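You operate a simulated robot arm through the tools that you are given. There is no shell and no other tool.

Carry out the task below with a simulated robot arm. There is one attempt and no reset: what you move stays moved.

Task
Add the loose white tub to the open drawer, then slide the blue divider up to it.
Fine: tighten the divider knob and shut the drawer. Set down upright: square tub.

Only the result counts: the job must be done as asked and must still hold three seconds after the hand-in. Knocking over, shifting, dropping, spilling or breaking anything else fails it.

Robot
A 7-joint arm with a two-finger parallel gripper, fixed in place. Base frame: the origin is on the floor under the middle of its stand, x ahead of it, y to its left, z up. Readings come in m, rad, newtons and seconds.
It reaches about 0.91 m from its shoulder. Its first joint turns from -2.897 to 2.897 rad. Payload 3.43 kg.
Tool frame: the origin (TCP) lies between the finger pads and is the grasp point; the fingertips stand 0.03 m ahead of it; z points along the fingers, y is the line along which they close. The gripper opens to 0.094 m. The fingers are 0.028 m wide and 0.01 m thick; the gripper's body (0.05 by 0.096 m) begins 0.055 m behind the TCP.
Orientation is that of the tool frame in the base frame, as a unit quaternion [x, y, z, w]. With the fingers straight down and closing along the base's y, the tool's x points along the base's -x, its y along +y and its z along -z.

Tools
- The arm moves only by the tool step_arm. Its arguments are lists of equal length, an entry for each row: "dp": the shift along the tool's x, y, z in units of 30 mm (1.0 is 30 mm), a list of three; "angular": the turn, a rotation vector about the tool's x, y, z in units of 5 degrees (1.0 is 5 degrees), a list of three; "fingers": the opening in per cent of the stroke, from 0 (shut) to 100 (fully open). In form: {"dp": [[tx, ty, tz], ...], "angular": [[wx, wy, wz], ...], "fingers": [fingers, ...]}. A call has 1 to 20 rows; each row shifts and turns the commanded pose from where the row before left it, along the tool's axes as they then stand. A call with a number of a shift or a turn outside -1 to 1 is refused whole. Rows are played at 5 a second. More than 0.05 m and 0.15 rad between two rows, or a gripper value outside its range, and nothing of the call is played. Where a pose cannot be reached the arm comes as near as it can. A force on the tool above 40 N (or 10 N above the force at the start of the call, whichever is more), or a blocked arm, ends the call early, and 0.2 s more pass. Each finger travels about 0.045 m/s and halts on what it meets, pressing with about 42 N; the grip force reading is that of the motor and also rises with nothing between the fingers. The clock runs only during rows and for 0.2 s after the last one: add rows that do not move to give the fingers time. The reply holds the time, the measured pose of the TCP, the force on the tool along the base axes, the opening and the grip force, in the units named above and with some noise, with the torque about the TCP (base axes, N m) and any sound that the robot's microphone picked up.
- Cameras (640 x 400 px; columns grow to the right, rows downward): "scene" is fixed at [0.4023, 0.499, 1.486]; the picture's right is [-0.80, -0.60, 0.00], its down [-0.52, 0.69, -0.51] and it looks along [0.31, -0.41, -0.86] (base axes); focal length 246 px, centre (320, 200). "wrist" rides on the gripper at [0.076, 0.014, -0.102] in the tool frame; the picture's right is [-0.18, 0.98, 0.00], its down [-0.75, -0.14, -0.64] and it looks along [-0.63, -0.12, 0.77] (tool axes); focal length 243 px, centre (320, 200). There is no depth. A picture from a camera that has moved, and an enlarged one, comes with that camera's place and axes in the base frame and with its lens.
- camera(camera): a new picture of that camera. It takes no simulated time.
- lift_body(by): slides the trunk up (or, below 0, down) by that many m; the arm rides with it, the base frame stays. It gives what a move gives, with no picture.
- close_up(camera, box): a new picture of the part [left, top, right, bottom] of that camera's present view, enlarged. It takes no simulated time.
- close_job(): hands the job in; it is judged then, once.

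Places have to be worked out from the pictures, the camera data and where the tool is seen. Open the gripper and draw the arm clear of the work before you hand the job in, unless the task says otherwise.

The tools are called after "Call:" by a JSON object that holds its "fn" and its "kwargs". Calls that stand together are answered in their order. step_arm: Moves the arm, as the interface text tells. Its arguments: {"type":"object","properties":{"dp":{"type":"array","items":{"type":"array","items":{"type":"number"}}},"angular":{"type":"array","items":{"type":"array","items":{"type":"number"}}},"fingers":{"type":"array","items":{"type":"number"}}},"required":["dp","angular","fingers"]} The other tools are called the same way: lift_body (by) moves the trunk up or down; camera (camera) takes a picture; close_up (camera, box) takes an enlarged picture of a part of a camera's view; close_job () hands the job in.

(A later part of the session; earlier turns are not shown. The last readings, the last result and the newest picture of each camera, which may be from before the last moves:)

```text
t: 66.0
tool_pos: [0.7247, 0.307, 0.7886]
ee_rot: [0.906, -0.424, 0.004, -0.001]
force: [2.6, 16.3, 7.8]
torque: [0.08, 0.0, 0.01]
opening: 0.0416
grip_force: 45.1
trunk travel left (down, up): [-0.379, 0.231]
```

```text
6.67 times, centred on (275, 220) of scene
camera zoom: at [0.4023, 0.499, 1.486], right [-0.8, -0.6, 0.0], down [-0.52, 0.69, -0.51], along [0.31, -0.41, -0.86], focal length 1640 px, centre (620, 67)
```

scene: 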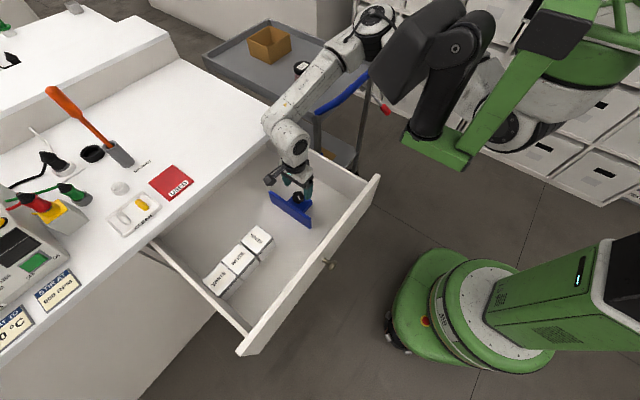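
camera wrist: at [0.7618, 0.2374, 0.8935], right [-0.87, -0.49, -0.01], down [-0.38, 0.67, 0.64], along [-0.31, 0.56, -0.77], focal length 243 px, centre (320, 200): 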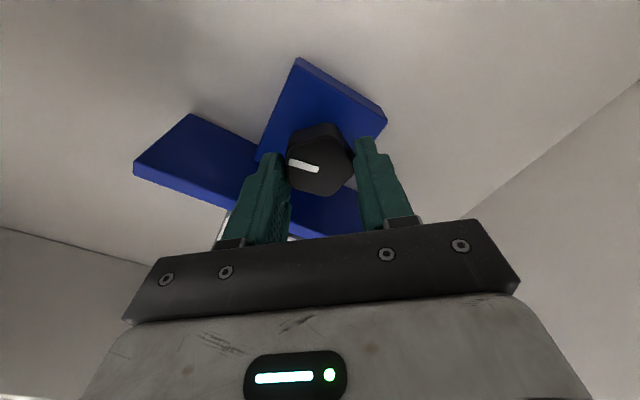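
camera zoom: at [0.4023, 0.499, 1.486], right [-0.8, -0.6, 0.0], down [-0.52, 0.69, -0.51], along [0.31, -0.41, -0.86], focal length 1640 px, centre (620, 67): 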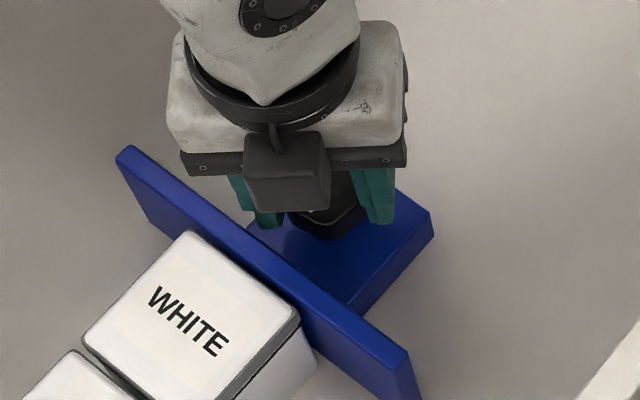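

140° turned, the divider and tub unmoved. I relieve another 1.2 mm of side load and turn 30° more, watching for the stop.

Call:
{"fn": "step_arm", "kwargs": {"dp": [[-0.031, -0.026, 0], [0, 0, 0], [0, 0, 0], [0, 0, 0], [0, 0, 0], [0, 0, 0], [0, 0, 0], [0, 0, 0]], "angular": [[0, 0, 0], [0, 0, 1], [0, 0, 1], [0, 0, 1], [0, 0, 1], [0, 0, 1], [0, 0, 1], [0, 0, 0]], "fingers": [20, 20, 20, 20, 20, 20, 20, 20]}}

Call:
{"fn": "camera", "kwargs": {"camera": "wrist"}}

Call:
{"fn": "close_up", "kwargs": {"camera": "scene", "box": [235, 190, 315, 250]}}

```text
t: 67.8
tool_pos: [0.7242, 0.3055, 0.7885]
ee_rot: [0.766, -0.643, 0.002, 0.0]
force: [0.7, 0.2, -9.2]
torque: [-0.43, -0.11, 1.2]
opening: 0.0411
grip_force: 45.2
trunk travel left (down, up): [-0.379, 0.231]
```

```text
taken
camera wrist: at [0.7228, 0.2275, 0.893], right [-1.0, 0.01, 0.0], down [0.01, 0.77, 0.64], along [0.01, 0.64, -0.77], focal length 243 px, centre (320, 200)
```

wrist: 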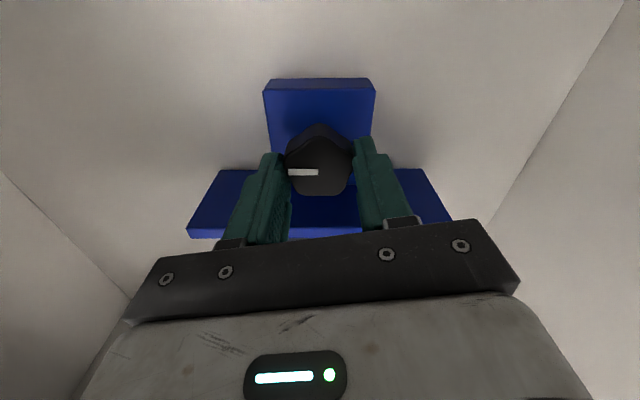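

```text
6.67 times, centred on (275, 220) of scene
camera zoom: at [0.4023, 0.499, 1.486], right [-0.8, -0.6, 0.0], down [-0.52, 0.69, -0.51], along [0.31, -0.41, -0.86], focal length 1640 px, centre (620, 67)
```

zoom: 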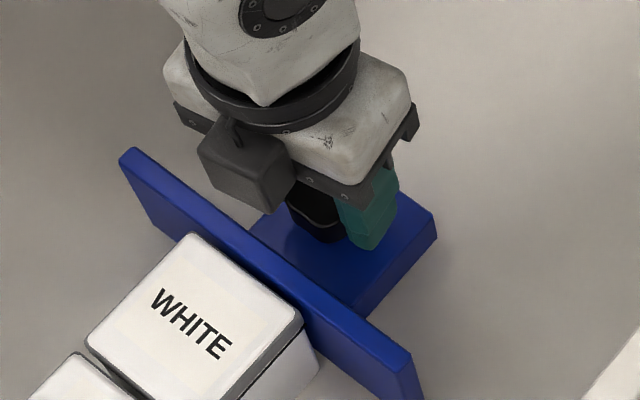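

The torque rose to 1.2 N·m and the knob slipped a little in the pads: it's at its stop, tight, at about 160°. I open the fingers (they lie along x, clear of the plate) and rise.

Call:
{"fn": "step_arm", "kwargs": {"dp": [[0, 0, 0], [0, 0, 0], [0, 0, 0], [0, 0, 0], [0, 0, -0.3], [0, 0, -0.7], [0, 0, -0.9], [0, 0, -0.9], [0, 0, -0.9], [0, 0, 0]], "angular": [[0, 0, 0], [0, 0, 0], [0, 0, 0], [0, 0, 0], [0, 0, 0], [0, 0, 0], [0, 0, 0], [0, 0, 0], [0, 0, 0], [0, 0, 0]], "fingers": [55, 75, 75, 75, 75, 75, 75, 75, 75, 75]}}

Call:
{"fn": "camera", "kwargs": {"camera": "wrist"}}

Call:
{"fn": "camera", "kwargs": {"camera": "scene"}}

Call:
{"fn": "close_up", "kwargs": {"camera": "scene", "box": [190, 190, 320, 300]}}

```text
t: 70.0
tool_pos: [0.7239, 0.3058, 0.9019]
ee_rot: [0.765, -0.644, 0.002, -0.003]
force: [0.5, -0.8, 0.2]
torque: [0.02, 0.01, -0.02]
opening: 0.0705
grip_force: 0.1
trunk travel left (down, up): [-0.379, 0.231]
```

```text
taken
camera wrist: at [0.7216, 0.2281, 1.0051], right [-1.0, 0.01, 0.0], down [0.01, 0.77, 0.64], along [0.01, 0.64, -0.77], focal length 243 px, centre (320, 200)
```

wrist: 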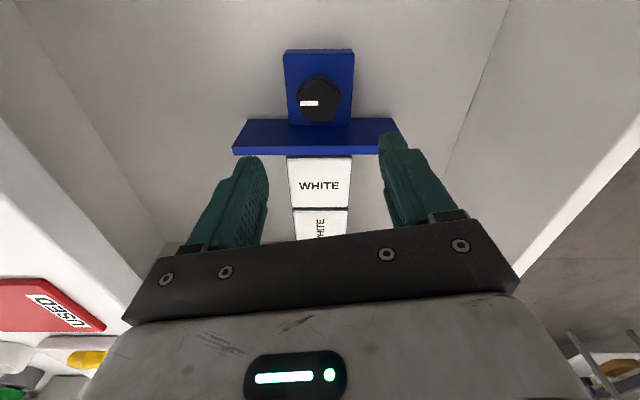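

```text
taken
```

scene: 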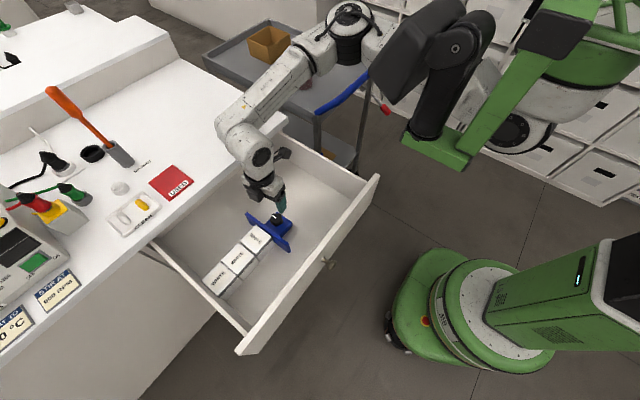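

```text
3.64 times, centred on (255, 245) of scene
camera zoom: at [0.4023, 0.499, 1.486], right [-0.8, -0.6, 0.0], down [-0.52, 0.69, -0.51], along [0.31, -0.41, -0.86], focal length 894 px, centre (556, 36)
```

zoom: 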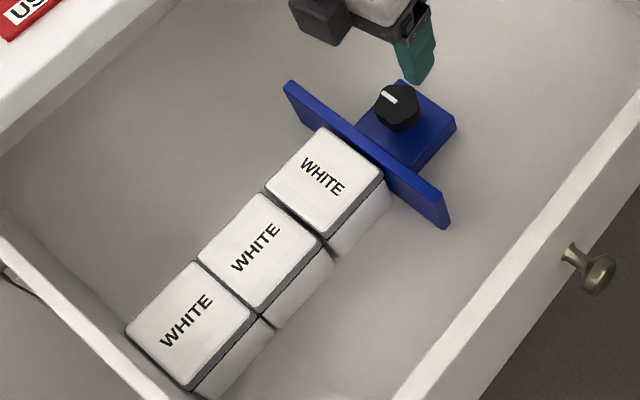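

The knob's mark now points the other way and the divider sits against the tub. I enlarge the contact to confirm.

Call:
{"fn": "close_up", "kwargs": {"camera": "wrist", "box": [220, 40, 420, 240]}}

Call:
{"fn": "close_up", "kwargs": {"camera": "scene", "box": [235, 205, 305, 255]}}

Call:
{"fn": "close_up", "kwargs": {"camera": "scene", "box": [240, 160, 400, 360]}}

```text
2.00 times, centred on (320, 140) of wrist
camera zoom: at [0.7216, 0.2281, 1.0051], right [-1.0, 0.01, 0.0], down [0.01, 0.77, 0.64], along [0.01, 0.64, -0.77], focal length 485 px, centre (320, 320)
```

zoom: 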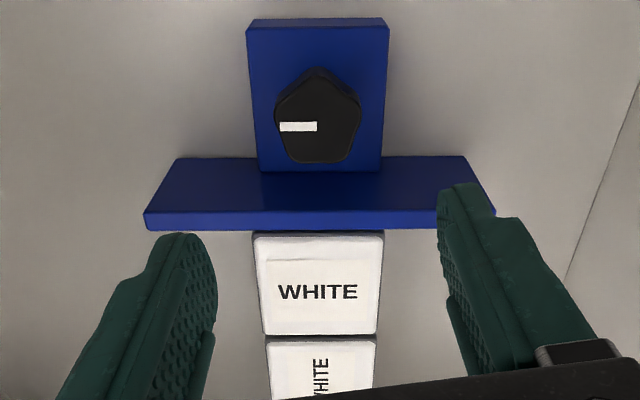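

```text
8.00 times, centred on (270, 230) of scene
camera zoom: at [0.4023, 0.499, 1.486], right [-0.8, -0.6, 0.0], down [-0.52, 0.69, -0.51], along [0.31, -0.41, -0.86], focal length 1968 px, centre (720, -40)
```

zoom: 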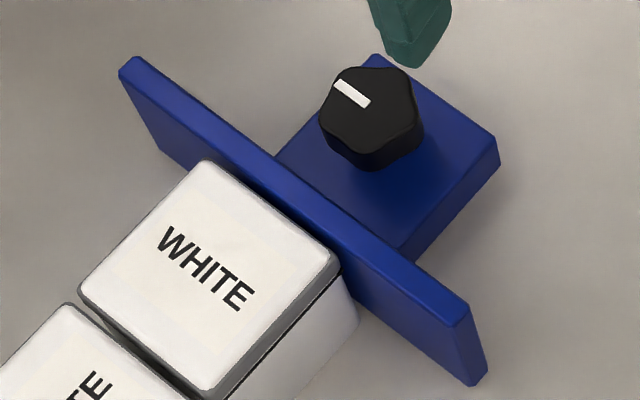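

```text
2.00 times, centred on (320, 260) of scene
camera zoom: at [0.4023, 0.499, 1.486], right [-0.8, -0.6, 0.0], down [-0.52, 0.69, -0.51], along [0.31, -0.41, -0.86], focal length 492 px, centre (320, 80)
```

zoom: 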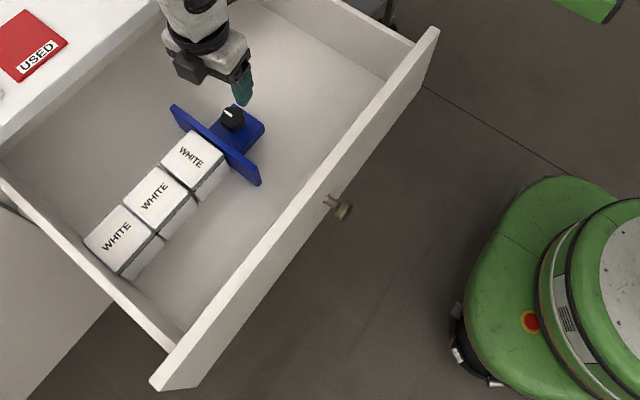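

The divider touches the tub and all three tubs stand upright. Now for shutting the drawer: I first raise the trunk 5 cm to clear the drawer, and photograph the robot's own structure before and after to judge its clearance near the drawer front.

Call:
{"fn": "close_up", "kwargs": {"camera": "scene", "box": [320, 0, 640, 200]}}

Call:
{"fn": "lift_body", "kwargs": {"by": 0.1}}

Call:
{"fn": "close_up", "kwargs": {"camera": "scene", "box": [320, 0, 640, 200]}}

Call:
{"fn": "camera", "kwargs": {"camera": "scene"}}

Call:
{"fn": "camera", "kwargs": {"camera": "wrist"}}

```text
2.00 times, centred on (480, 100) of scene
camera zoom: at [0.4023, 0.499, 1.486], right [-0.8, -0.6, 0.0], down [-0.52, 0.69, -0.51], along [0.31, -0.41, -0.86], focal length 492 px, centre (0, 400)
```

zoom: 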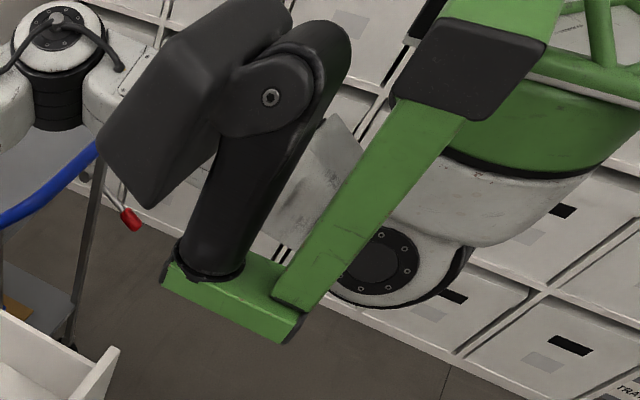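

```text
t: 71.3
tool_pos: [0.7226, 0.3065, 1.0004]
ee_rot: [0.765, -0.644, 0.001, -0.002]
force: [0.2, -1.2, 0.5]
torque: [0.02, 0.01, 0.02]
opening: 0.0707
grip_force: 0.1
trunk travel left (down, up): [-0.479, 0.131]
```

```text
2.00 times, centred on (480, 100) of scene
camera zoom: at [0.4023, 0.499, 1.486], right [-0.8, -0.6, 0.0], down [-0.52, 0.69, -0.51], along [0.31, -0.41, -0.86], focal length 492 px, centre (0, 400)
```

zoom: 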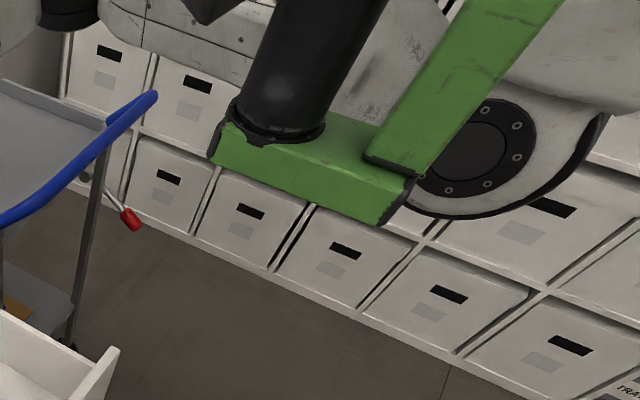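

```text
taken
```

scene: 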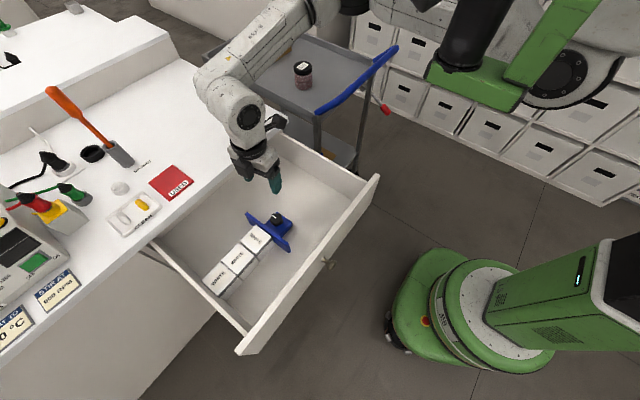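

```text
taken
camera wrist: at [0.7217, 0.2281, 1.1046], right [-1.0, 0.01, 0.0], down [0.01, 0.77, 0.64], along [0.01, 0.64, -0.77], focal length 243 px, centre (320, 200)
```

wrist: 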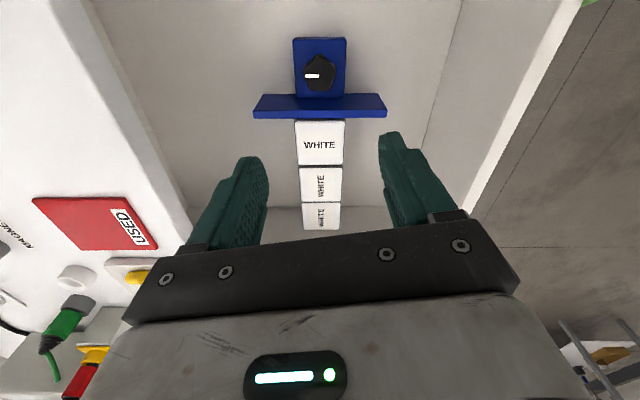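

The bracket's lowest point is about z≈1.3 with the trunk now raised, which leaves room for the hand at the drawer front (front panel top z≈0.875, outer face x≈0.53, centre y≈0.32). I unwind the wrist back to yaw 0 (260° counter-clockwise) in place and close the fingers.

Call:
{"fn": "step_arm", "kwargs": {"dp": [[0, 0, 0], [0, 0, 0], [0, 0, 0], [0, 0, 0], [0, 0, 0], [0, 0, 0], [0, 0, 0], [0, 0, 0], [0, 0, 0], [0, 0, 0], [0, 0, 0], [0, 0, 0], [0, 0, 0], [0, 0, 0], [0, 0, 0], [0, 0, 0], [0, 0, 0], [0, 0, 0], [0, 0, 0], [0, 0, 0]], "angular": [[0, 0, -1], [0, 0, -1], [0, 0, -1], [0, 0, -1], [0, 0, -1], [0, 0, -1], [0, 0, -1], [0, 0, -1], [0, 0, -1], [0, 0, -1], [0, 0, -1], [0, 0, -1], [0, 0, -1], [0, 0, -1], [0, 0, -1], [0, 0, -1], [0, 0, -1], [0, 0, -1], [0, 0, -1], [0, 0, -1]], "fingers": [60, 40, 20, 0, 0, 0, 0, 0, 0, 0, 0, 0, 0, 0, 0, 0, 0, 0, 0, 0]}}

Call:
{"fn": "step_arm", "kwargs": {"dp": [[0, 0, 0], [0, 0, 0], [0, 0, 0], [0, 0, 0], [0, 0, 0], [0, 0, 0], [0, 0, 0], [0, 0, 0], [0, 0, 0], [0, 0, 0], [0, 0, 0], [0, 0, 0], [0, 0, 0], [0, 0, 0], [0, 0, 0], [0, 0, 0], [0, 0, 0], [0, 0, 0], [0, 0, 0], [0, 0, 0]], "angular": [[0, 0, -1], [0, 0, -1], [0, 0, -1], [0, 0, -1], [0, 0, -1], [0, 0, -1], [0, 0, -1], [0, 0, -1], [0, 0, -1], [0, 0, -1], [0, 0, -1], [0, 0, -1], [0, 0, -1], [0, 0, -1], [0, 0, -1], [0, 0, -1], [0, 0, -1], [0, 0, -1], [0, 0, -1], [0, 0, -1]], "fingers": [0, 0, 0, 0, 0, 0, 0, 0, 0, 0, 0, 0, 0, 0, 0, 0, 0, 0, 0, 0]}}

Call:
{"fn": "step_arm", "kwargs": {"dp": [[0, 0, 0], [0, 0, 0], [0, 0, 0], [0, 0, 0], [0, 0, 0], [0, 0, 0], [0, 0, 0], [0, 0, 0], [0, 0, 0], [0, 0, 0], [0, 0, 0], [0, 0, 0], [0, 0, 0]], "angular": [[0, 0, -1], [0, 0, -1], [0, 0, -1], [0, 0, -1], [0, 0, -1], [0, 0, -1], [0, 0, -1], [0, 0, -1], [0, 0, -1], [0, 0, -1], [0, 0, -1], [0, 0, -1], [0, 0, 0]], "fingers": [0, 0, 0, 0, 0, 0, 0, 0, 0, 0, 0, 0, 0]}}

Call:
{"fn": "camera", "kwargs": {"camera": "wrist"}}

Call:
{"fn": "camera", "kwargs": {"camera": "scene"}}

```text
t: 75.5
tool_pos: [0.7232, 0.3051, 1.0014]
ee_rot: [0.985, 0.174, 0.002, 0.0]
force: [0.3, -0.4, -0.1]
torque: [-0.01, 0.05, 0.01]
opening: 0.0
grip_force: 33.0
trunk travel left (down, up): [-0.479, 0.131]
```

```text
t: 79.7
tool_pos: [0.7237, 0.3077, 1.0007]
ee_rot: [0.5, 0.866, 0.001, 0.002]
force: [-0.2, -0.3, 0.4]
torque: [0.0, 0.05, 0.02]
opening: 0.0
grip_force: 32.8
trunk travel left (down, up): [-0.479, 0.131]
```

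```text
t: 82.5
tool_pos: [0.7239, 0.3069, 0.9996]
ee_rot: [-0.001, 1.0, 0.0, 0.003]
force: [-0.4, 0.9, -0.5]
torque: [0.01, 0.01, 0.02]
opening: 0.0002
grip_force: 33.0
trunk travel left (down, up): [-0.479, 0.131]
```

```text
taken
camera wrist: at [0.6463, 0.3205, 1.1043], right [0.18, 0.98, 0.0], down [0.75, -0.14, 0.65], along [0.63, -0.12, -0.76], focal length 243 px, centre (320, 200)
```

wrist: 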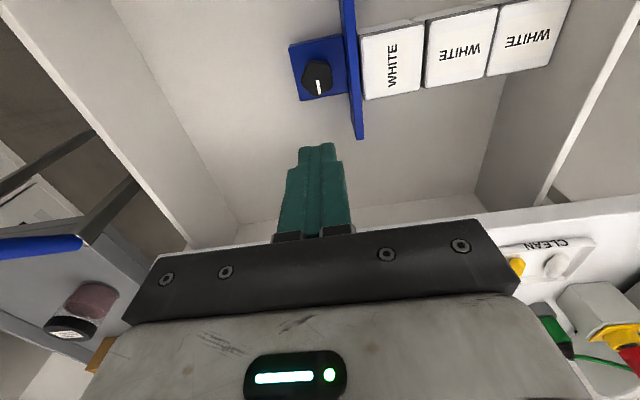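

```text
taken
```

scene: 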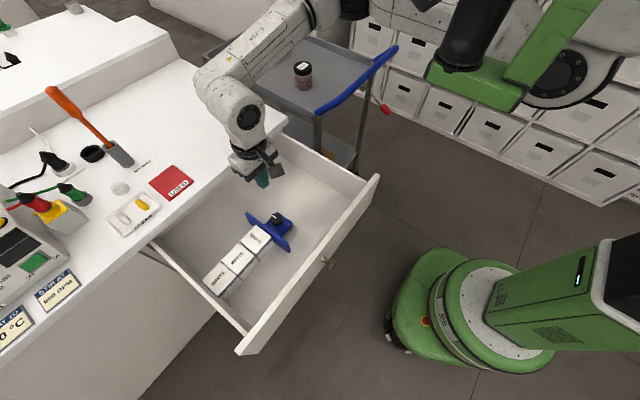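

I move toward the drawer front, first to x≈0.58, at a safe height.

Call:
{"fn": "step_arm", "kwargs": {"dp": [[0.9, 0.1, 0], [0.9, 0.1, 0], [0.9, 0.1, 0], [0.9, 0.1, 0], [0.9, 0.1, 0], [0, 0, 0]], "angular": [[0, 0, 0], [0, 0, 0], [0, 0, 0], [0, 0, 0], [0, 0, 0], [0, 0, 0]], "fingers": [0, 0, 0, 0, 0, 0]}}

Call:
{"fn": "camera", "kwargs": {"camera": "wrist"}}

Call:
{"fn": "camera", "kwargs": {"camera": "scene"}}

```text
t: 83.9
tool_pos: [0.5899, 0.3214, 0.9986]
ee_rot: [0.0, 1.0, 0.0, 0.003]
force: [0.3, 0.5, -0.7]
torque: [0.04, 0.0, 0.02]
opening: 0.0
grip_force: 33.3
trunk travel left (down, up): [-0.479, 0.131]
```

```text
taken
camera wrist: at [0.5132, 0.3347, 1.1029], right [0.19, 0.98, 0.0], down [0.75, -0.14, 0.65], along [0.63, -0.12, -0.76], focal length 243 px, centre (320, 200)
```

wrist: 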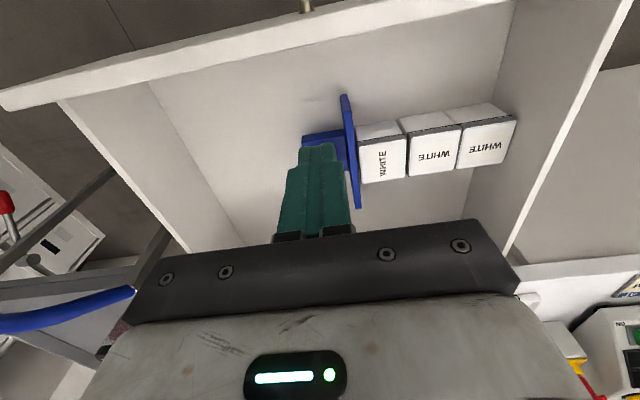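

```text
taken
```

scene: 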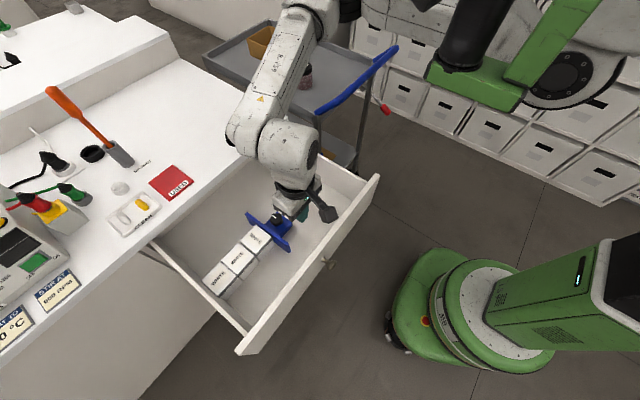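

I enlarge the front panel region in the wrist view to fix its top and outer face.

Call:
{"fn": "close_up", "kwargs": {"camera": "wrist", "box": [160, 0, 420, 130]}}

Call:
{"fn": "close_up", "kwargs": {"camera": "scene", "box": [220, 160, 400, 360]}}

```text
2.46 times, centred on (290, 65) of wrist
camera zoom: at [0.5132, 0.3347, 1.1029], right [0.19, 0.98, 0.0], down [0.75, -0.14, 0.65], along [0.63, -0.12, -0.76], focal length 597 px, centre (394, 532)
```

zoom: 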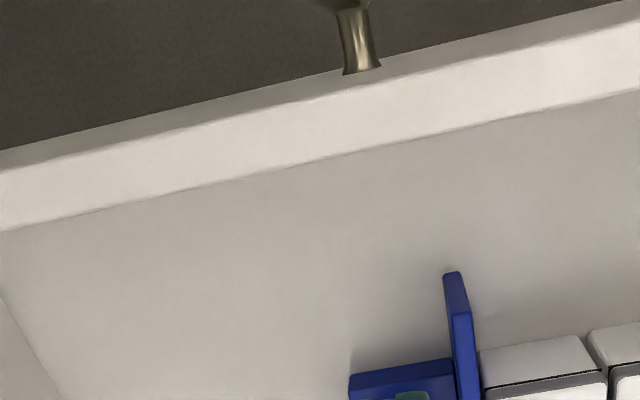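

```text
2.00 times, centred on (310, 260) of scene
camera zoom: at [0.4023, 0.499, 1.486], right [-0.8, -0.6, 0.0], down [-0.52, 0.69, -0.51], along [0.31, -0.41, -0.86], focal length 492 px, centre (340, 80)
```

zoom: 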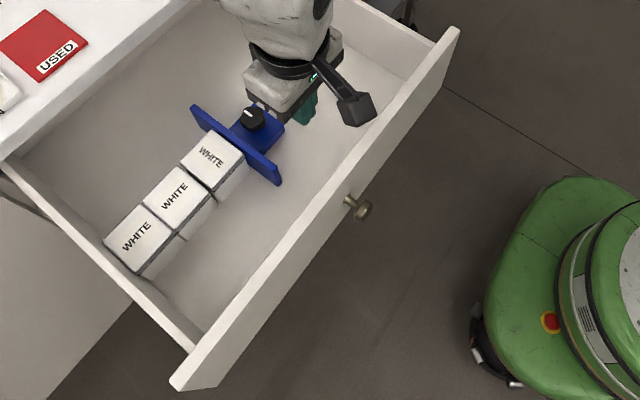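

Panel outer face is at x≈0.525 and its top at z≈0.875; the handle is at y≈0.322, z≈0.80. I move to x≈0.465 in front of the panel, then look before descending.

Call:
{"fn": "step_arm", "kwargs": {"dp": [[0.8, 0, 0], [0.8, 0, 0], [0.8, 0, 0], [0.8, 0, 0], [0.9, 0, 0], [0, 0, 0]], "angular": [[0, 0, 0], [0, 0, 0], [0, 0, 0], [0, 0, 0], [0, 0, 0], [0, 0, 0]], "fingers": [0, 0, 0, 0, 0, 0]}}

Call:
{"fn": "camera", "kwargs": {"camera": "wrist"}}

Call:
{"fn": "camera", "kwargs": {"camera": "scene"}}

```text
t: 85.3
tool_pos: [0.464, 0.3216, 0.998]
ee_rot: [0.001, 1.0, 0.001, 0.003]
force: [0.4, -0.3, -0.2]
torque: [-0.02, -0.01, 0.02]
opening: 0.0
grip_force: 33.0
trunk travel left (down, up): [-0.479, 0.131]
```

```text
taken
camera wrist: at [0.388, 0.3361, 1.1017], right [0.19, 0.98, 0.0], down [0.75, -0.14, 0.65], along [0.63, -0.12, -0.76], focal length 243 px, centre (320, 200)
```

wrist: 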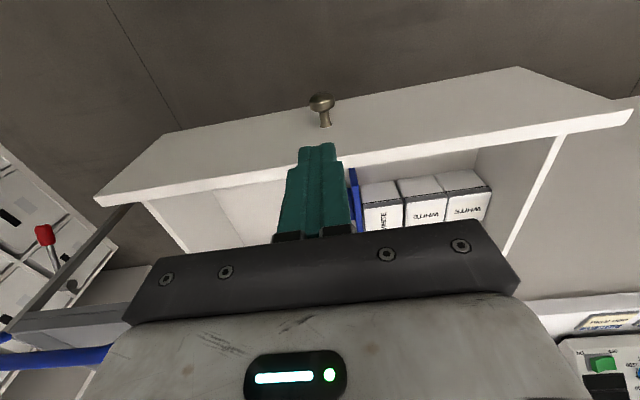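

```text
taken
```

scene: 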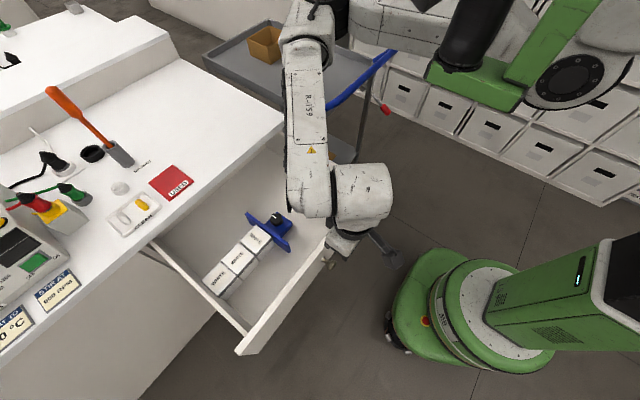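

Nothing is obstructed and the panel spans z≈0.69–0.87 with the handle at z≈0.78. I descend to TCP z≈0.86 so the fingertips face the upper part of the panel above the handle.

Call:
{"fn": "step_arm", "kwargs": {"dp": [[0, 0, 0.8], [0, 0, 0.9], [0, 0, 0.9], [0, 0, 0.9], [0, 0, 0.9], [0, 0, 0.2], [0, 0, 0]], "angular": [[0, 0, 0], [0, 0, 0], [0, 0, 0], [0, 0, 0], [0, 0, 0], [0, 0, 0], [0, 0, 0]], "fingers": [0, 0, 0, 0, 0, 0, 0]}}

Call:
{"fn": "camera", "kwargs": {"camera": "wrist"}}

Call:
{"fn": "camera", "kwargs": {"camera": "scene"}}

```text
t: 86.9
tool_pos: [0.4664, 0.3217, 0.8598]
ee_rot: [0.001, 1.0, 0.001, 0.002]
force: [0.3, -0.2, -0.4]
torque: [-0.04, 0.0, -0.02]
opening: 0.0001
grip_force: 33.6
trunk travel left (down, up): [-0.479, 0.131]
```

```text
taken
camera wrist: at [0.3892, 0.3355, 0.9643], right [0.19, 0.98, 0.0], down [0.75, -0.14, 0.65], along [0.63, -0.12, -0.76], focal length 243 px, centre (320, 200)
```

wrist: 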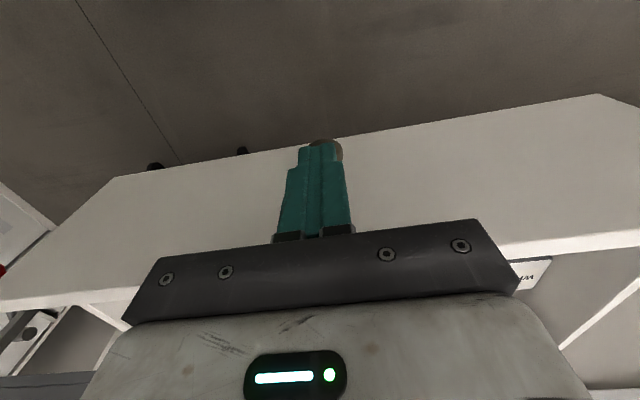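

```text
taken
```

scene: 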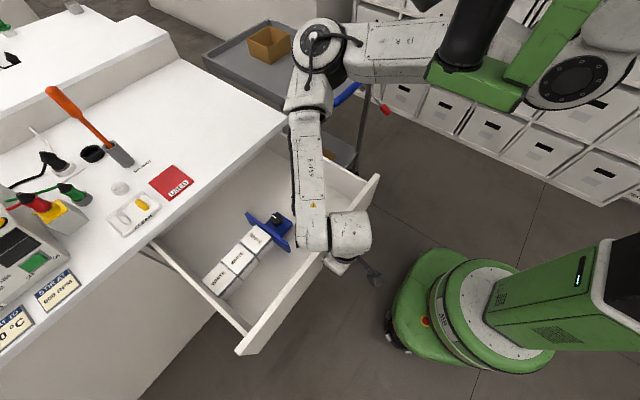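

Fingers are in front of the panel above the handle. I approach and make soft contact, pushing in +x.

Call:
{"fn": "step_arm", "kwargs": {"dp": [[-0.3, 0, 0], [-0.3, 0, 0], [-0.3, 0, 0], [-0.2, 0, 0], [-0.15, 0, 0], [-0.1, 0, 0], [-0.1, 0, 0], [-0.1, 0, 0], [-0.1, 0, 0], [-0.1, 0, 0], [0, 0, 0]], "angular": [[0, 0, 0], [0, 0, 0], [0, 0, 0], [0, 0, 0], [0, 0, 0], [0, 0, 0], [0, 0, 0], [0, 0, 0], [0, 0, 0], [0, 0, 0], [0, 0, 0]], "fingers": [0, 0, 0, 0, 0, 0, 0, 0, 0, 0, 0]}}

Call:
{"fn": "camera", "kwargs": {"camera": "scene"}}

```text
t: 89.3
tool_pos: [0.5178, 0.3219, 0.8613]
ee_rot: [0.001, 1.0, 0.0, 0.003]
force: [-2.4, 0.7, 0.7]
torque: [0.02, 0.0, 0.01]
opening: 0.0001
grip_force: 33.3
trunk travel left (down, up): [-0.479, 0.131]
```

```text
taken
```

scene: 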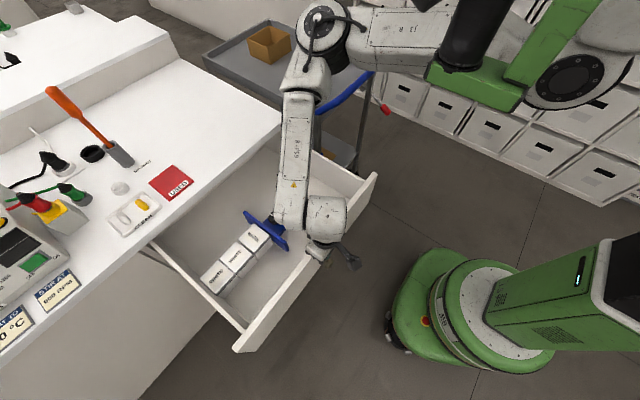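

Contact made; the drawer slides with about 2.4 N. I push on gently, 11 cm.

Call:
{"fn": "step_arm", "kwargs": {"dp": [[-0.15, 0, 0], [-0.25, 0, 0], [-0.3, 0, 0], [-0.3, 0, 0], [-0.3, 0, 0], [-0.3, 0, 0], [-0.3, 0, 0], [-0.3, 0, 0], [-0.3, 0, 0], [-0.3, 0, 0], [-0.3, 0, 0], [-0.3, 0, 0], [-0.2, 0, 0], [-0.1, 0, 0], [0, 0, 0]], "angular": [[0, 0, 0], [0, 0, 0], [0, 0, 0], [0, 0, 0], [0, 0, 0], [0, 0, 0], [0, 0, 0], [0, 0, 0], [0, 0, 0], [0, 0, 0], [0, 0, 0], [0, 0, 0], [0, 0, 0], [0, 0, 0], [0, 0, 0]], "fingers": [0, 0, 0, 0, 0, 0, 0, 0, 0, 0, 0, 0, 0, 0, 0]}}

Call:
{"fn": "camera", "kwargs": {"camera": "scene"}}

Call:
{"fn": "close_up", "kwargs": {"camera": "scene", "box": [160, 140, 400, 360]}}

Call:
{"fn": "camera", "kwargs": {"camera": "wrist"}}

```text
t: 92.5
tool_pos: [0.6296, 0.3218, 0.8608]
ee_rot: [0.001, 1.0, 0.0, 0.002]
force: [-2.6, 0.3, 0.3]
torque: [-0.02, -0.05, 0.03]
opening: 0.0001
grip_force: 33.5
trunk travel left (down, up): [-0.479, 0.131]
```

```text
taken
```

scene: 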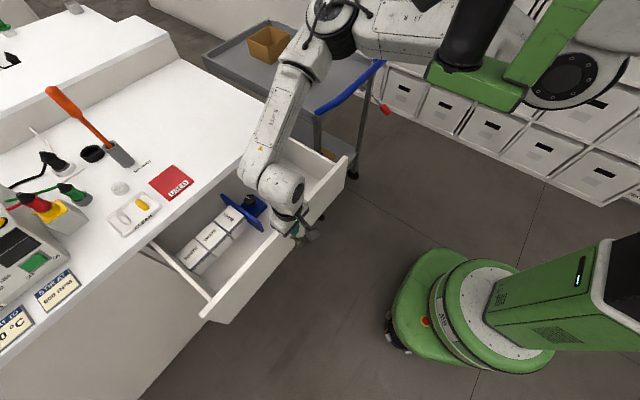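

```text
1.82 times, centred on (280, 250) of scene
camera zoom: at [0.4023, 0.499, 1.486], right [-0.8, -0.6, 0.0], down [-0.52, 0.69, -0.51], along [0.31, -0.41, -0.86], focal length 447 px, centre (393, 109)
```

zoom: 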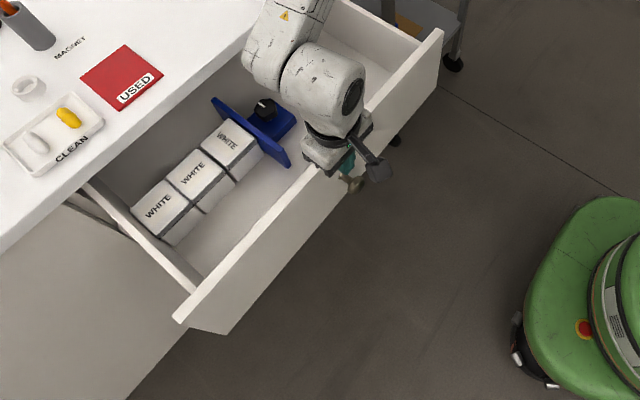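

```text
taken
camera wrist: at [0.5522, 0.335, 0.9658], right [0.19, 0.98, 0.0], down [0.75, -0.14, 0.65], along [0.63, -0.12, -0.76], focal length 243 px, centre (320, 200)
```

wrist: 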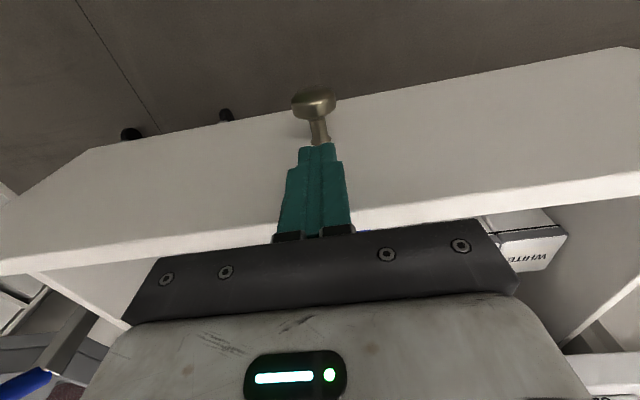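

The drawer closes smoothly and the contents sit still. I push another 12 cm.

Call:
{"fn": "step_arm", "kwargs": {"dp": [[-0.15, 0, 0], [-0.25, 0, 0], [-0.3, 0, 0], [-0.3, 0, 0], [-0.3, 0, 0], [-0.3, 0, 0], [-0.3, 0, 0], [-0.3, 0, 0], [-0.3, 0, 0], [-0.3, 0, 0], [-0.3, 0, 0], [-0.3, 0, 0], [-0.3, 0, 0], [-0.2, 0, 0], [-0.1, 0, 0], [0, 0, 0]], "angular": [[0, 0, 0], [0, 0, 0], [0, 0, 0], [0, 0, 0], [0, 0, 0], [0, 0, 0], [0, 0, 0], [0, 0, 0], [0, 0, 0], [0, 0, 0], [0, 0, 0], [0, 0, 0], [0, 0, 0], [0, 0, 0], [0, 0, 0], [0, 0, 0]], "fingers": [0, 0, 0, 0, 0, 0, 0, 0, 0, 0, 0, 0, 0, 0, 0, 0]}}

Call:
{"fn": "camera", "kwargs": {"camera": "scene"}}

Call:
{"fn": "close_up", "kwargs": {"camera": "scene", "box": [140, 140, 380, 340]}}

Call:
{"fn": "camera", "kwargs": {"camera": "wrist"}}

```text
t: 95.9
tool_pos: [0.7503, 0.3205, 0.8626]
ee_rot: [0.001, 1.0, 0.001, 0.003]
force: [-1.3, -0.7, -1.3]
torque: [0.0, 0.01, 0.04]
opening: 0.0
grip_force: 32.7
trunk travel left (down, up): [-0.479, 0.131]
```

```text
taken
```

scene: 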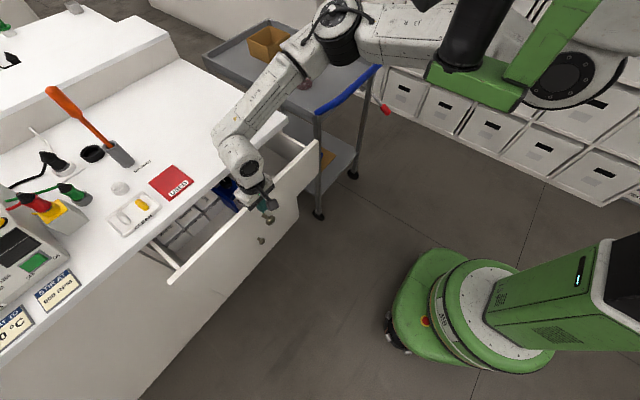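

```text
2.00 times, centred on (260, 240) of scene
camera zoom: at [0.4023, 0.499, 1.486], right [-0.8, -0.6, 0.0], down [-0.52, 0.69, -0.51], along [0.31, -0.41, -0.86], focal length 492 px, centre (440, 120)
```

zoom: 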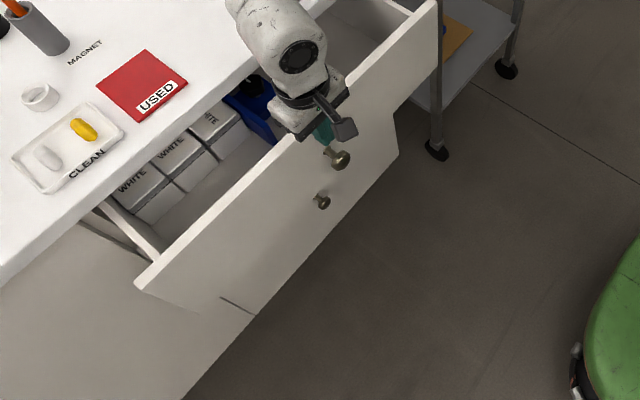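

```text
taken
camera wrist: at [0.6733, 0.3349, 0.9665], right [0.19, 0.98, 0.0], down [0.75, -0.14, 0.65], along [0.63, -0.12, -0.76], focal length 243 px, centre (320, 200)
```

wrist: 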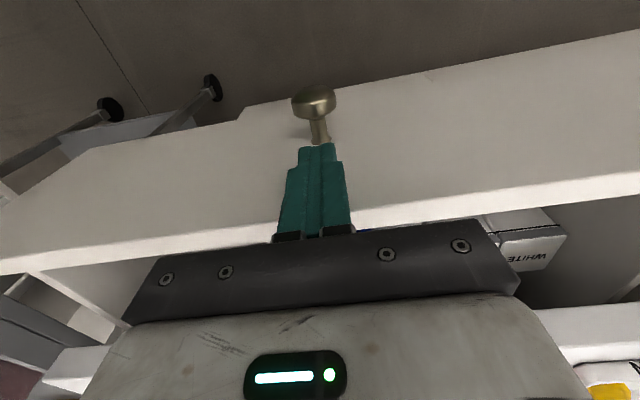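

Still smooth; the closed lower drawer's face can be seen ahead. I push another 8 cm and then will creep.

Call:
{"fn": "step_arm", "kwargs": {"dp": [[-0.15, 0, 0], [-0.25, 0, 0], [-0.3, 0, 0], [-0.3, 0, 0], [-0.3, 0, 0], [-0.3, 0, 0], [-0.3, 0, 0], [-0.3, 0, 0], [-0.2, 0, 0], [-0.15, 0, 0], [-0.1, 0, 0], [0, 0, 0]], "angular": [[0, 0, 0], [0, 0, 0], [0, 0, 0], [0, 0, 0], [0, 0, 0], [0, 0, 0], [0, 0, 0], [0, 0, 0], [0, 0, 0], [0, 0, 0], [0, 0, 0], [0, 0, 0]], "fingers": [0, 0, 0, 0, 0, 0, 0, 0, 0, 0, 0, 0]}}

Call:
{"fn": "close_up", "kwargs": {"camera": "scene", "box": [140, 110, 340, 310]}}

Call:
{"fn": "camera", "kwargs": {"camera": "wrist"}}

```text
t: 98.5
tool_pos: [0.828, 0.3232, 0.8625]
ee_rot: [0.001, 1.0, 0.0, 0.003]
force: [-1.2, 0.1, 0.5]
torque: [0.02, 0.0, 0.05]
opening: 0.0001
grip_force: 33.2
trunk travel left (down, up): [-0.479, 0.131]
```

```text
2.00 times, centred on (240, 210) of scene
camera zoom: at [0.4023, 0.499, 1.486], right [-0.8, -0.6, 0.0], down [-0.52, 0.69, -0.51], along [0.31, -0.41, -0.86], focal length 492 px, centre (480, 180)
```

zoom: 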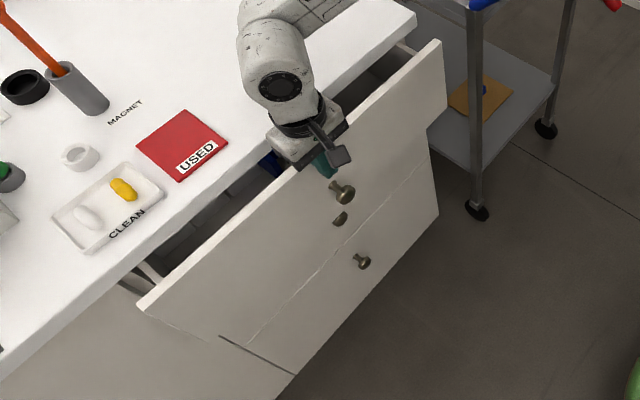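

```text
taken
camera wrist: at [0.7516, 0.335, 0.9665], right [0.19, 0.98, 0.0], down [0.75, -0.14, 0.65], along [0.63, -0.12, -0.76], focal length 243 px, centre (320, 200)
```

wrist: 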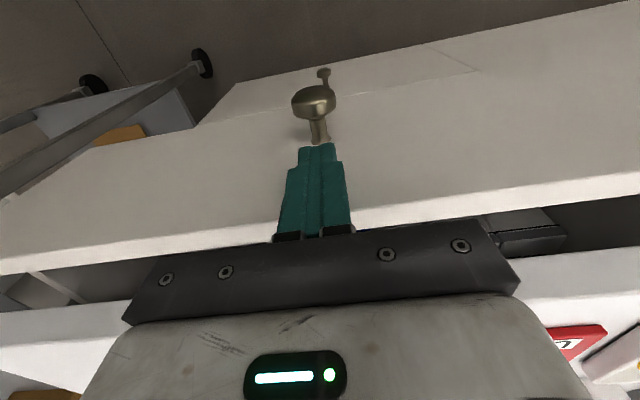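

The panel's outer face is at x≈0.842; the closed plane (lower drawers) is about x≈0.895. I push 4 cm more, slowing down.

Call:
{"fn": "step_arm", "kwargs": {"dp": [[-0.15, 0, 0], [-0.2, 0, 0], [-0.2, 0, 0], [-0.2, 0, 0], [-0.2, 0, 0], [-0.15, 0, 0], [-0.1, 0, 0], [-0.1, 0, 0], [0, 0, 0]], "angular": [[0, 0, 0], [0, 0, 0], [0, 0, 0], [0, 0, 0], [0, 0, 0], [0, 0, 0], [0, 0, 0], [0, 0, 0], [0, 0, 0]], "fingers": [0, 0, 0, 0, 0, 0, 0, 0, 0]}}

Call:
{"fn": "close_up", "kwargs": {"camera": "scene", "box": [140, 110, 340, 310]}}

Call:
{"fn": "camera", "kwargs": {"camera": "wrist"}}

```text
t: 100.5
tool_pos: [0.8678, 0.3219, 0.8633]
ee_rot: [0.0, 1.0, 0.0, 0.003]
force: [-1.3, -0.7, 0.1]
torque: [0.01, 0.02, -0.01]
opening: 0.0
grip_force: 32.9
trunk travel left (down, up): [-0.479, 0.131]
```

```text
2.00 times, centred on (240, 210) of scene
camera zoom: at [0.4023, 0.499, 1.486], right [-0.8, -0.6, 0.0], down [-0.52, 0.69, -0.51], along [0.31, -0.41, -0.86], focal length 492 px, centre (480, 180)
```

zoom: 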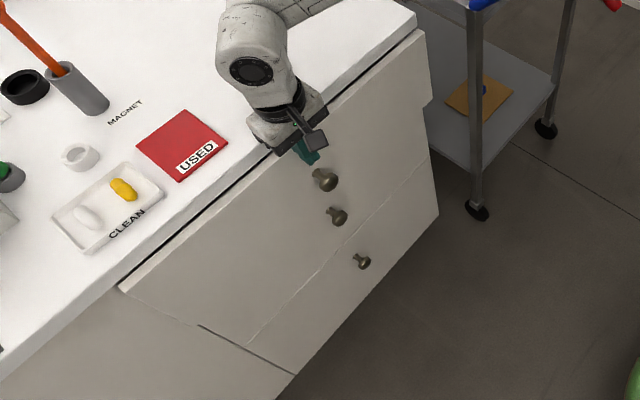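

```text
taken
camera wrist: at [0.7911, 0.3351, 0.9669], right [0.19, 0.98, 0.0], down [0.75, -0.14, 0.65], along [0.63, -0.12, -0.76], focal length 243 px, centre (320, 200)
```

wrist: 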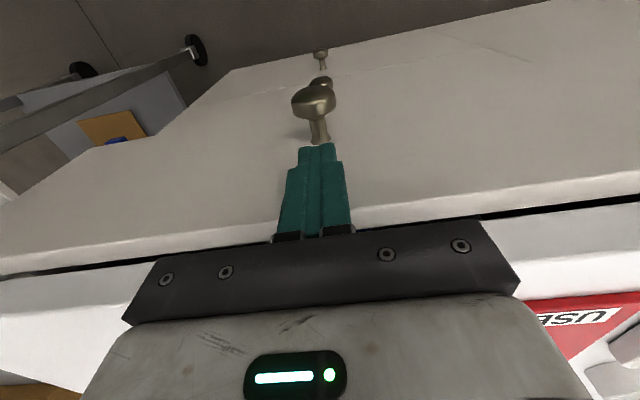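

Almost shut: only a thin dark gap remains. I creep the last millimetres until it stops.

Call:
{"fn": "step_arm", "kwargs": {"dp": [[-0.07, 0, 0], [-0.07, 0, 0], [-0.07, 0, 0], [-0.07, 0, 0], [0, 0, 0]], "angular": [[0, 0, 0], [0, 0, 0], [0, 0, 0], [0, 0, 0], [0, 0, 0]], "fingers": [0, 0, 0, 0, 0]}}

Call:
{"fn": "close_up", "kwargs": {"camera": "scene", "box": [160, 110, 320, 270]}}

Call:
{"fn": "close_up", "kwargs": {"camera": "wrist", "box": [440, 130, 640, 280]}}

```text
t: 101.7
tool_pos: [0.8756, 0.3215, 0.8631]
ee_rot: [0.0, 1.0, 0.0, 0.001]
force: [-3.3, 1.4, -0.1]
torque: [-0.01, 0.02, 0.05]
opening: 0.0
grip_force: 33.1
trunk travel left (down, up): [-0.479, 0.131]
```

```text
2.50 times, centred on (240, 190) of scene
camera zoom: at [0.4023, 0.499, 1.486], right [-0.8, -0.6, 0.0], down [-0.52, 0.69, -0.51], along [0.31, -0.41, -0.86], focal length 615 px, centre (520, 225)
```

zoom: 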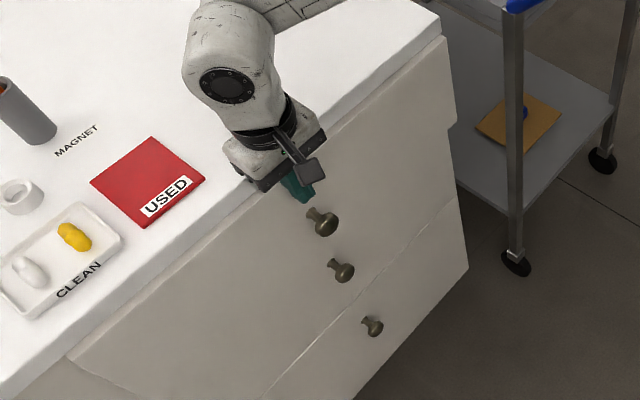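

```text
2.67 times, centred on (540, 205) of wrist
camera zoom: at [0.7992, 0.3351, 0.9668], right [0.18, 0.98, 0.0], down [0.75, -0.14, 0.65], along [0.63, -0.12, -0.76], focal length 647 px, centre (-267, 187)
```

zoom: 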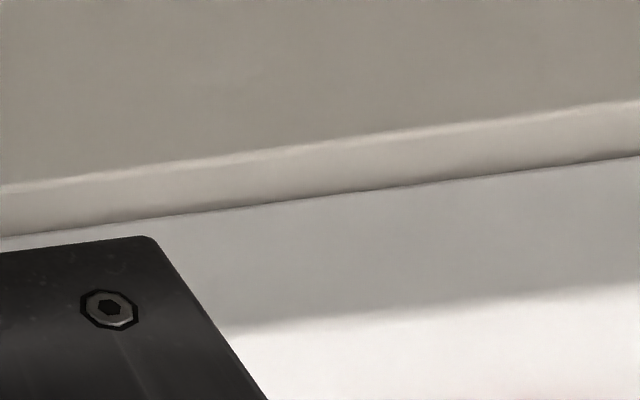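

The gap is gone. I press a couple of millimetres more to confirm that the drawer is on its stop.

Call:
{"fn": "step_arm", "kwargs": {"dp": [[-0.04, 0, 0], [-0.04, 0, 0], [0, 0, 0]], "angular": [[0, 0, 0], [0, 0, 0], [0, 0, 0]], "fingers": [0, 0, 0]}}

Call:
{"fn": "close_up", "kwargs": {"camera": "scene", "box": [160, 110, 320, 270]}}

```text
t: 102.5
tool_pos: [0.8777, 0.3208, 0.8637]
ee_rot: [0.001, 1.0, 0.001, 0.003]
force: [-1.9, 1.8, -0.5]
torque: [0.01, 0.0, 0.04]
opening: 0.0
grip_force: 32.8
trunk travel left (down, up): [-0.479, 0.131]
```

```text
2.50 times, centred on (240, 190) of scene
camera zoom: at [0.4023, 0.499, 1.486], right [-0.8, -0.6, 0.0], down [-0.52, 0.69, -0.51], along [0.31, -0.41, -0.86], focal length 615 px, centre (520, 225)
```

zoom: 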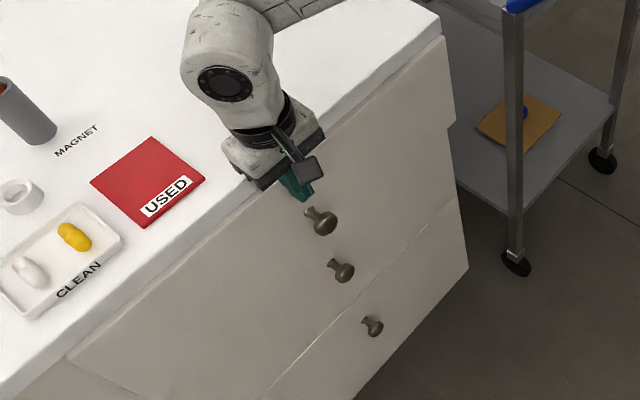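

Force is still only about 2 N, so it is still gliding; I continue in small steps.

Call:
{"fn": "step_arm", "kwargs": {"dp": [[-0.05, 0, 0], [-0.05, 0, 0], [-0.05, 0, 0], [0, 0, 0]], "angular": [[0, 0, 0], [0, 0, 0], [0, 0, 0], [0, 0, 0]], "fingers": [0, 0, 0, 0]}}

Call:
{"fn": "close_up", "kwargs": {"camera": "scene", "box": [160, 110, 320, 270]}}

Call:
{"fn": "camera", "kwargs": {"camera": "wrist"}}

```text
t: 103.5
tool_pos: [0.8839, 0.3217, 0.8634]
ee_rot: [0.002, 1.0, 0.0, 0.003]
force: [-1.9, -0.4, -0.6]
torque: [-0.03, 0.06, 0.07]
opening: 0.0001
grip_force: 32.7
trunk travel left (down, up): [-0.479, 0.131]
```

```text
2.50 times, centred on (240, 190) of scene
camera zoom: at [0.4023, 0.499, 1.486], right [-0.8, -0.6, 0.0], down [-0.52, 0.69, -0.51], along [0.31, -0.41, -0.86], focal length 615 px, centre (520, 225)
```

zoom: 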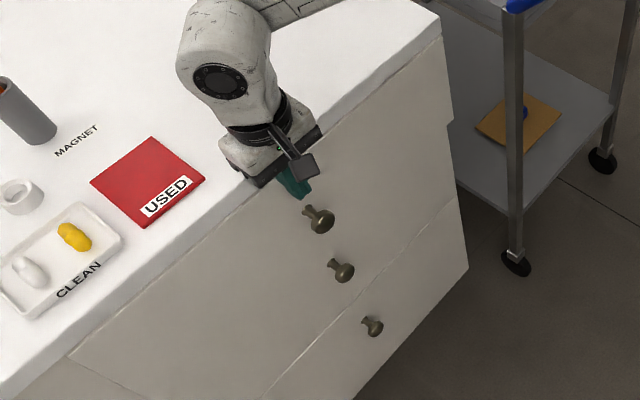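

```text
taken
camera wrist: at [0.8069, 0.3346, 0.9672], right [0.19, 0.98, 0.0], down [0.75, -0.14, 0.65], along [0.63, -0.12, -0.76], focal length 243 px, centre (320, 200)
```

wrist: 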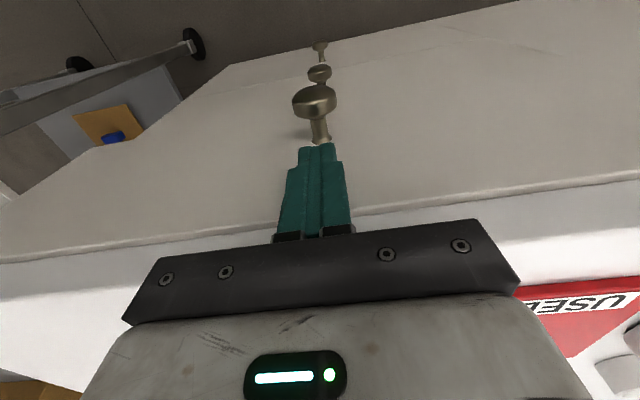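

I check whether the panel is flush with the lower drawers.

Call:
{"fn": "close_up", "kwargs": {"camera": "scene", "box": [240, 115, 300, 175]}}

Call:
{"fn": "close_up", "kwargs": {"camera": "scene", "box": [165, 180, 265, 280]}}

Call:
{"fn": "close_up", "kwargs": {"camera": "wrist", "box": [60, 40, 260, 280]}}

```text
6.67 times, centred on (270, 145) of scene
camera zoom: at [0.4023, 0.499, 1.486], right [-0.8, -0.6, 0.0], down [-0.52, 0.69, -0.51], along [0.31, -0.41, -0.86], focal length 1640 px, centre (653, 567)
```

zoom: 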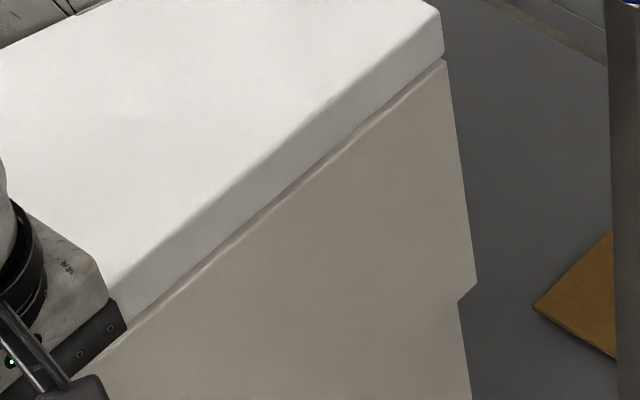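

```text
4.00 times, centred on (215, 230) of scene
camera zoom: at [0.4023, 0.499, 1.486], right [-0.8, -0.6, 0.0], down [-0.52, 0.69, -0.51], along [0.31, -0.41, -0.86], focal length 984 px, centre (740, 80)
```

zoom: 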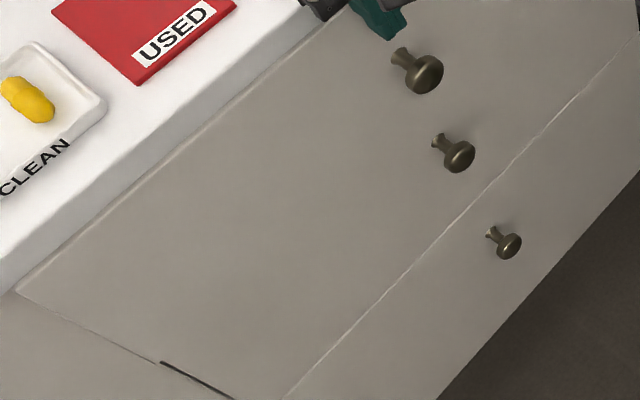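

```text
1.67 times, centred on (160, 160) of wrist
camera zoom: at [0.8069, 0.3346, 0.9672], right [0.19, 0.98, 0.0], down [0.75, -0.14, 0.65], along [0.63, -0.12, -0.76], focal length 404 px, centre (587, 267)
```

zoom: 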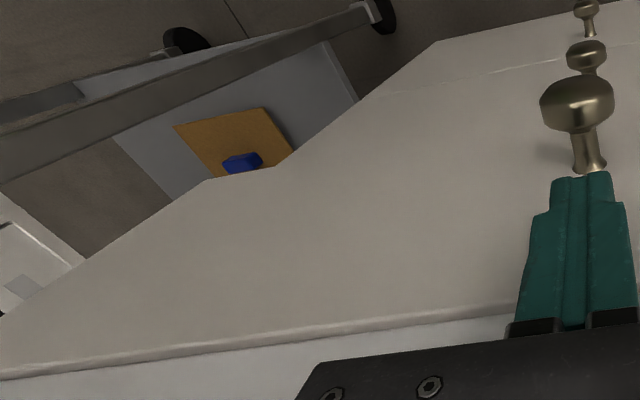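

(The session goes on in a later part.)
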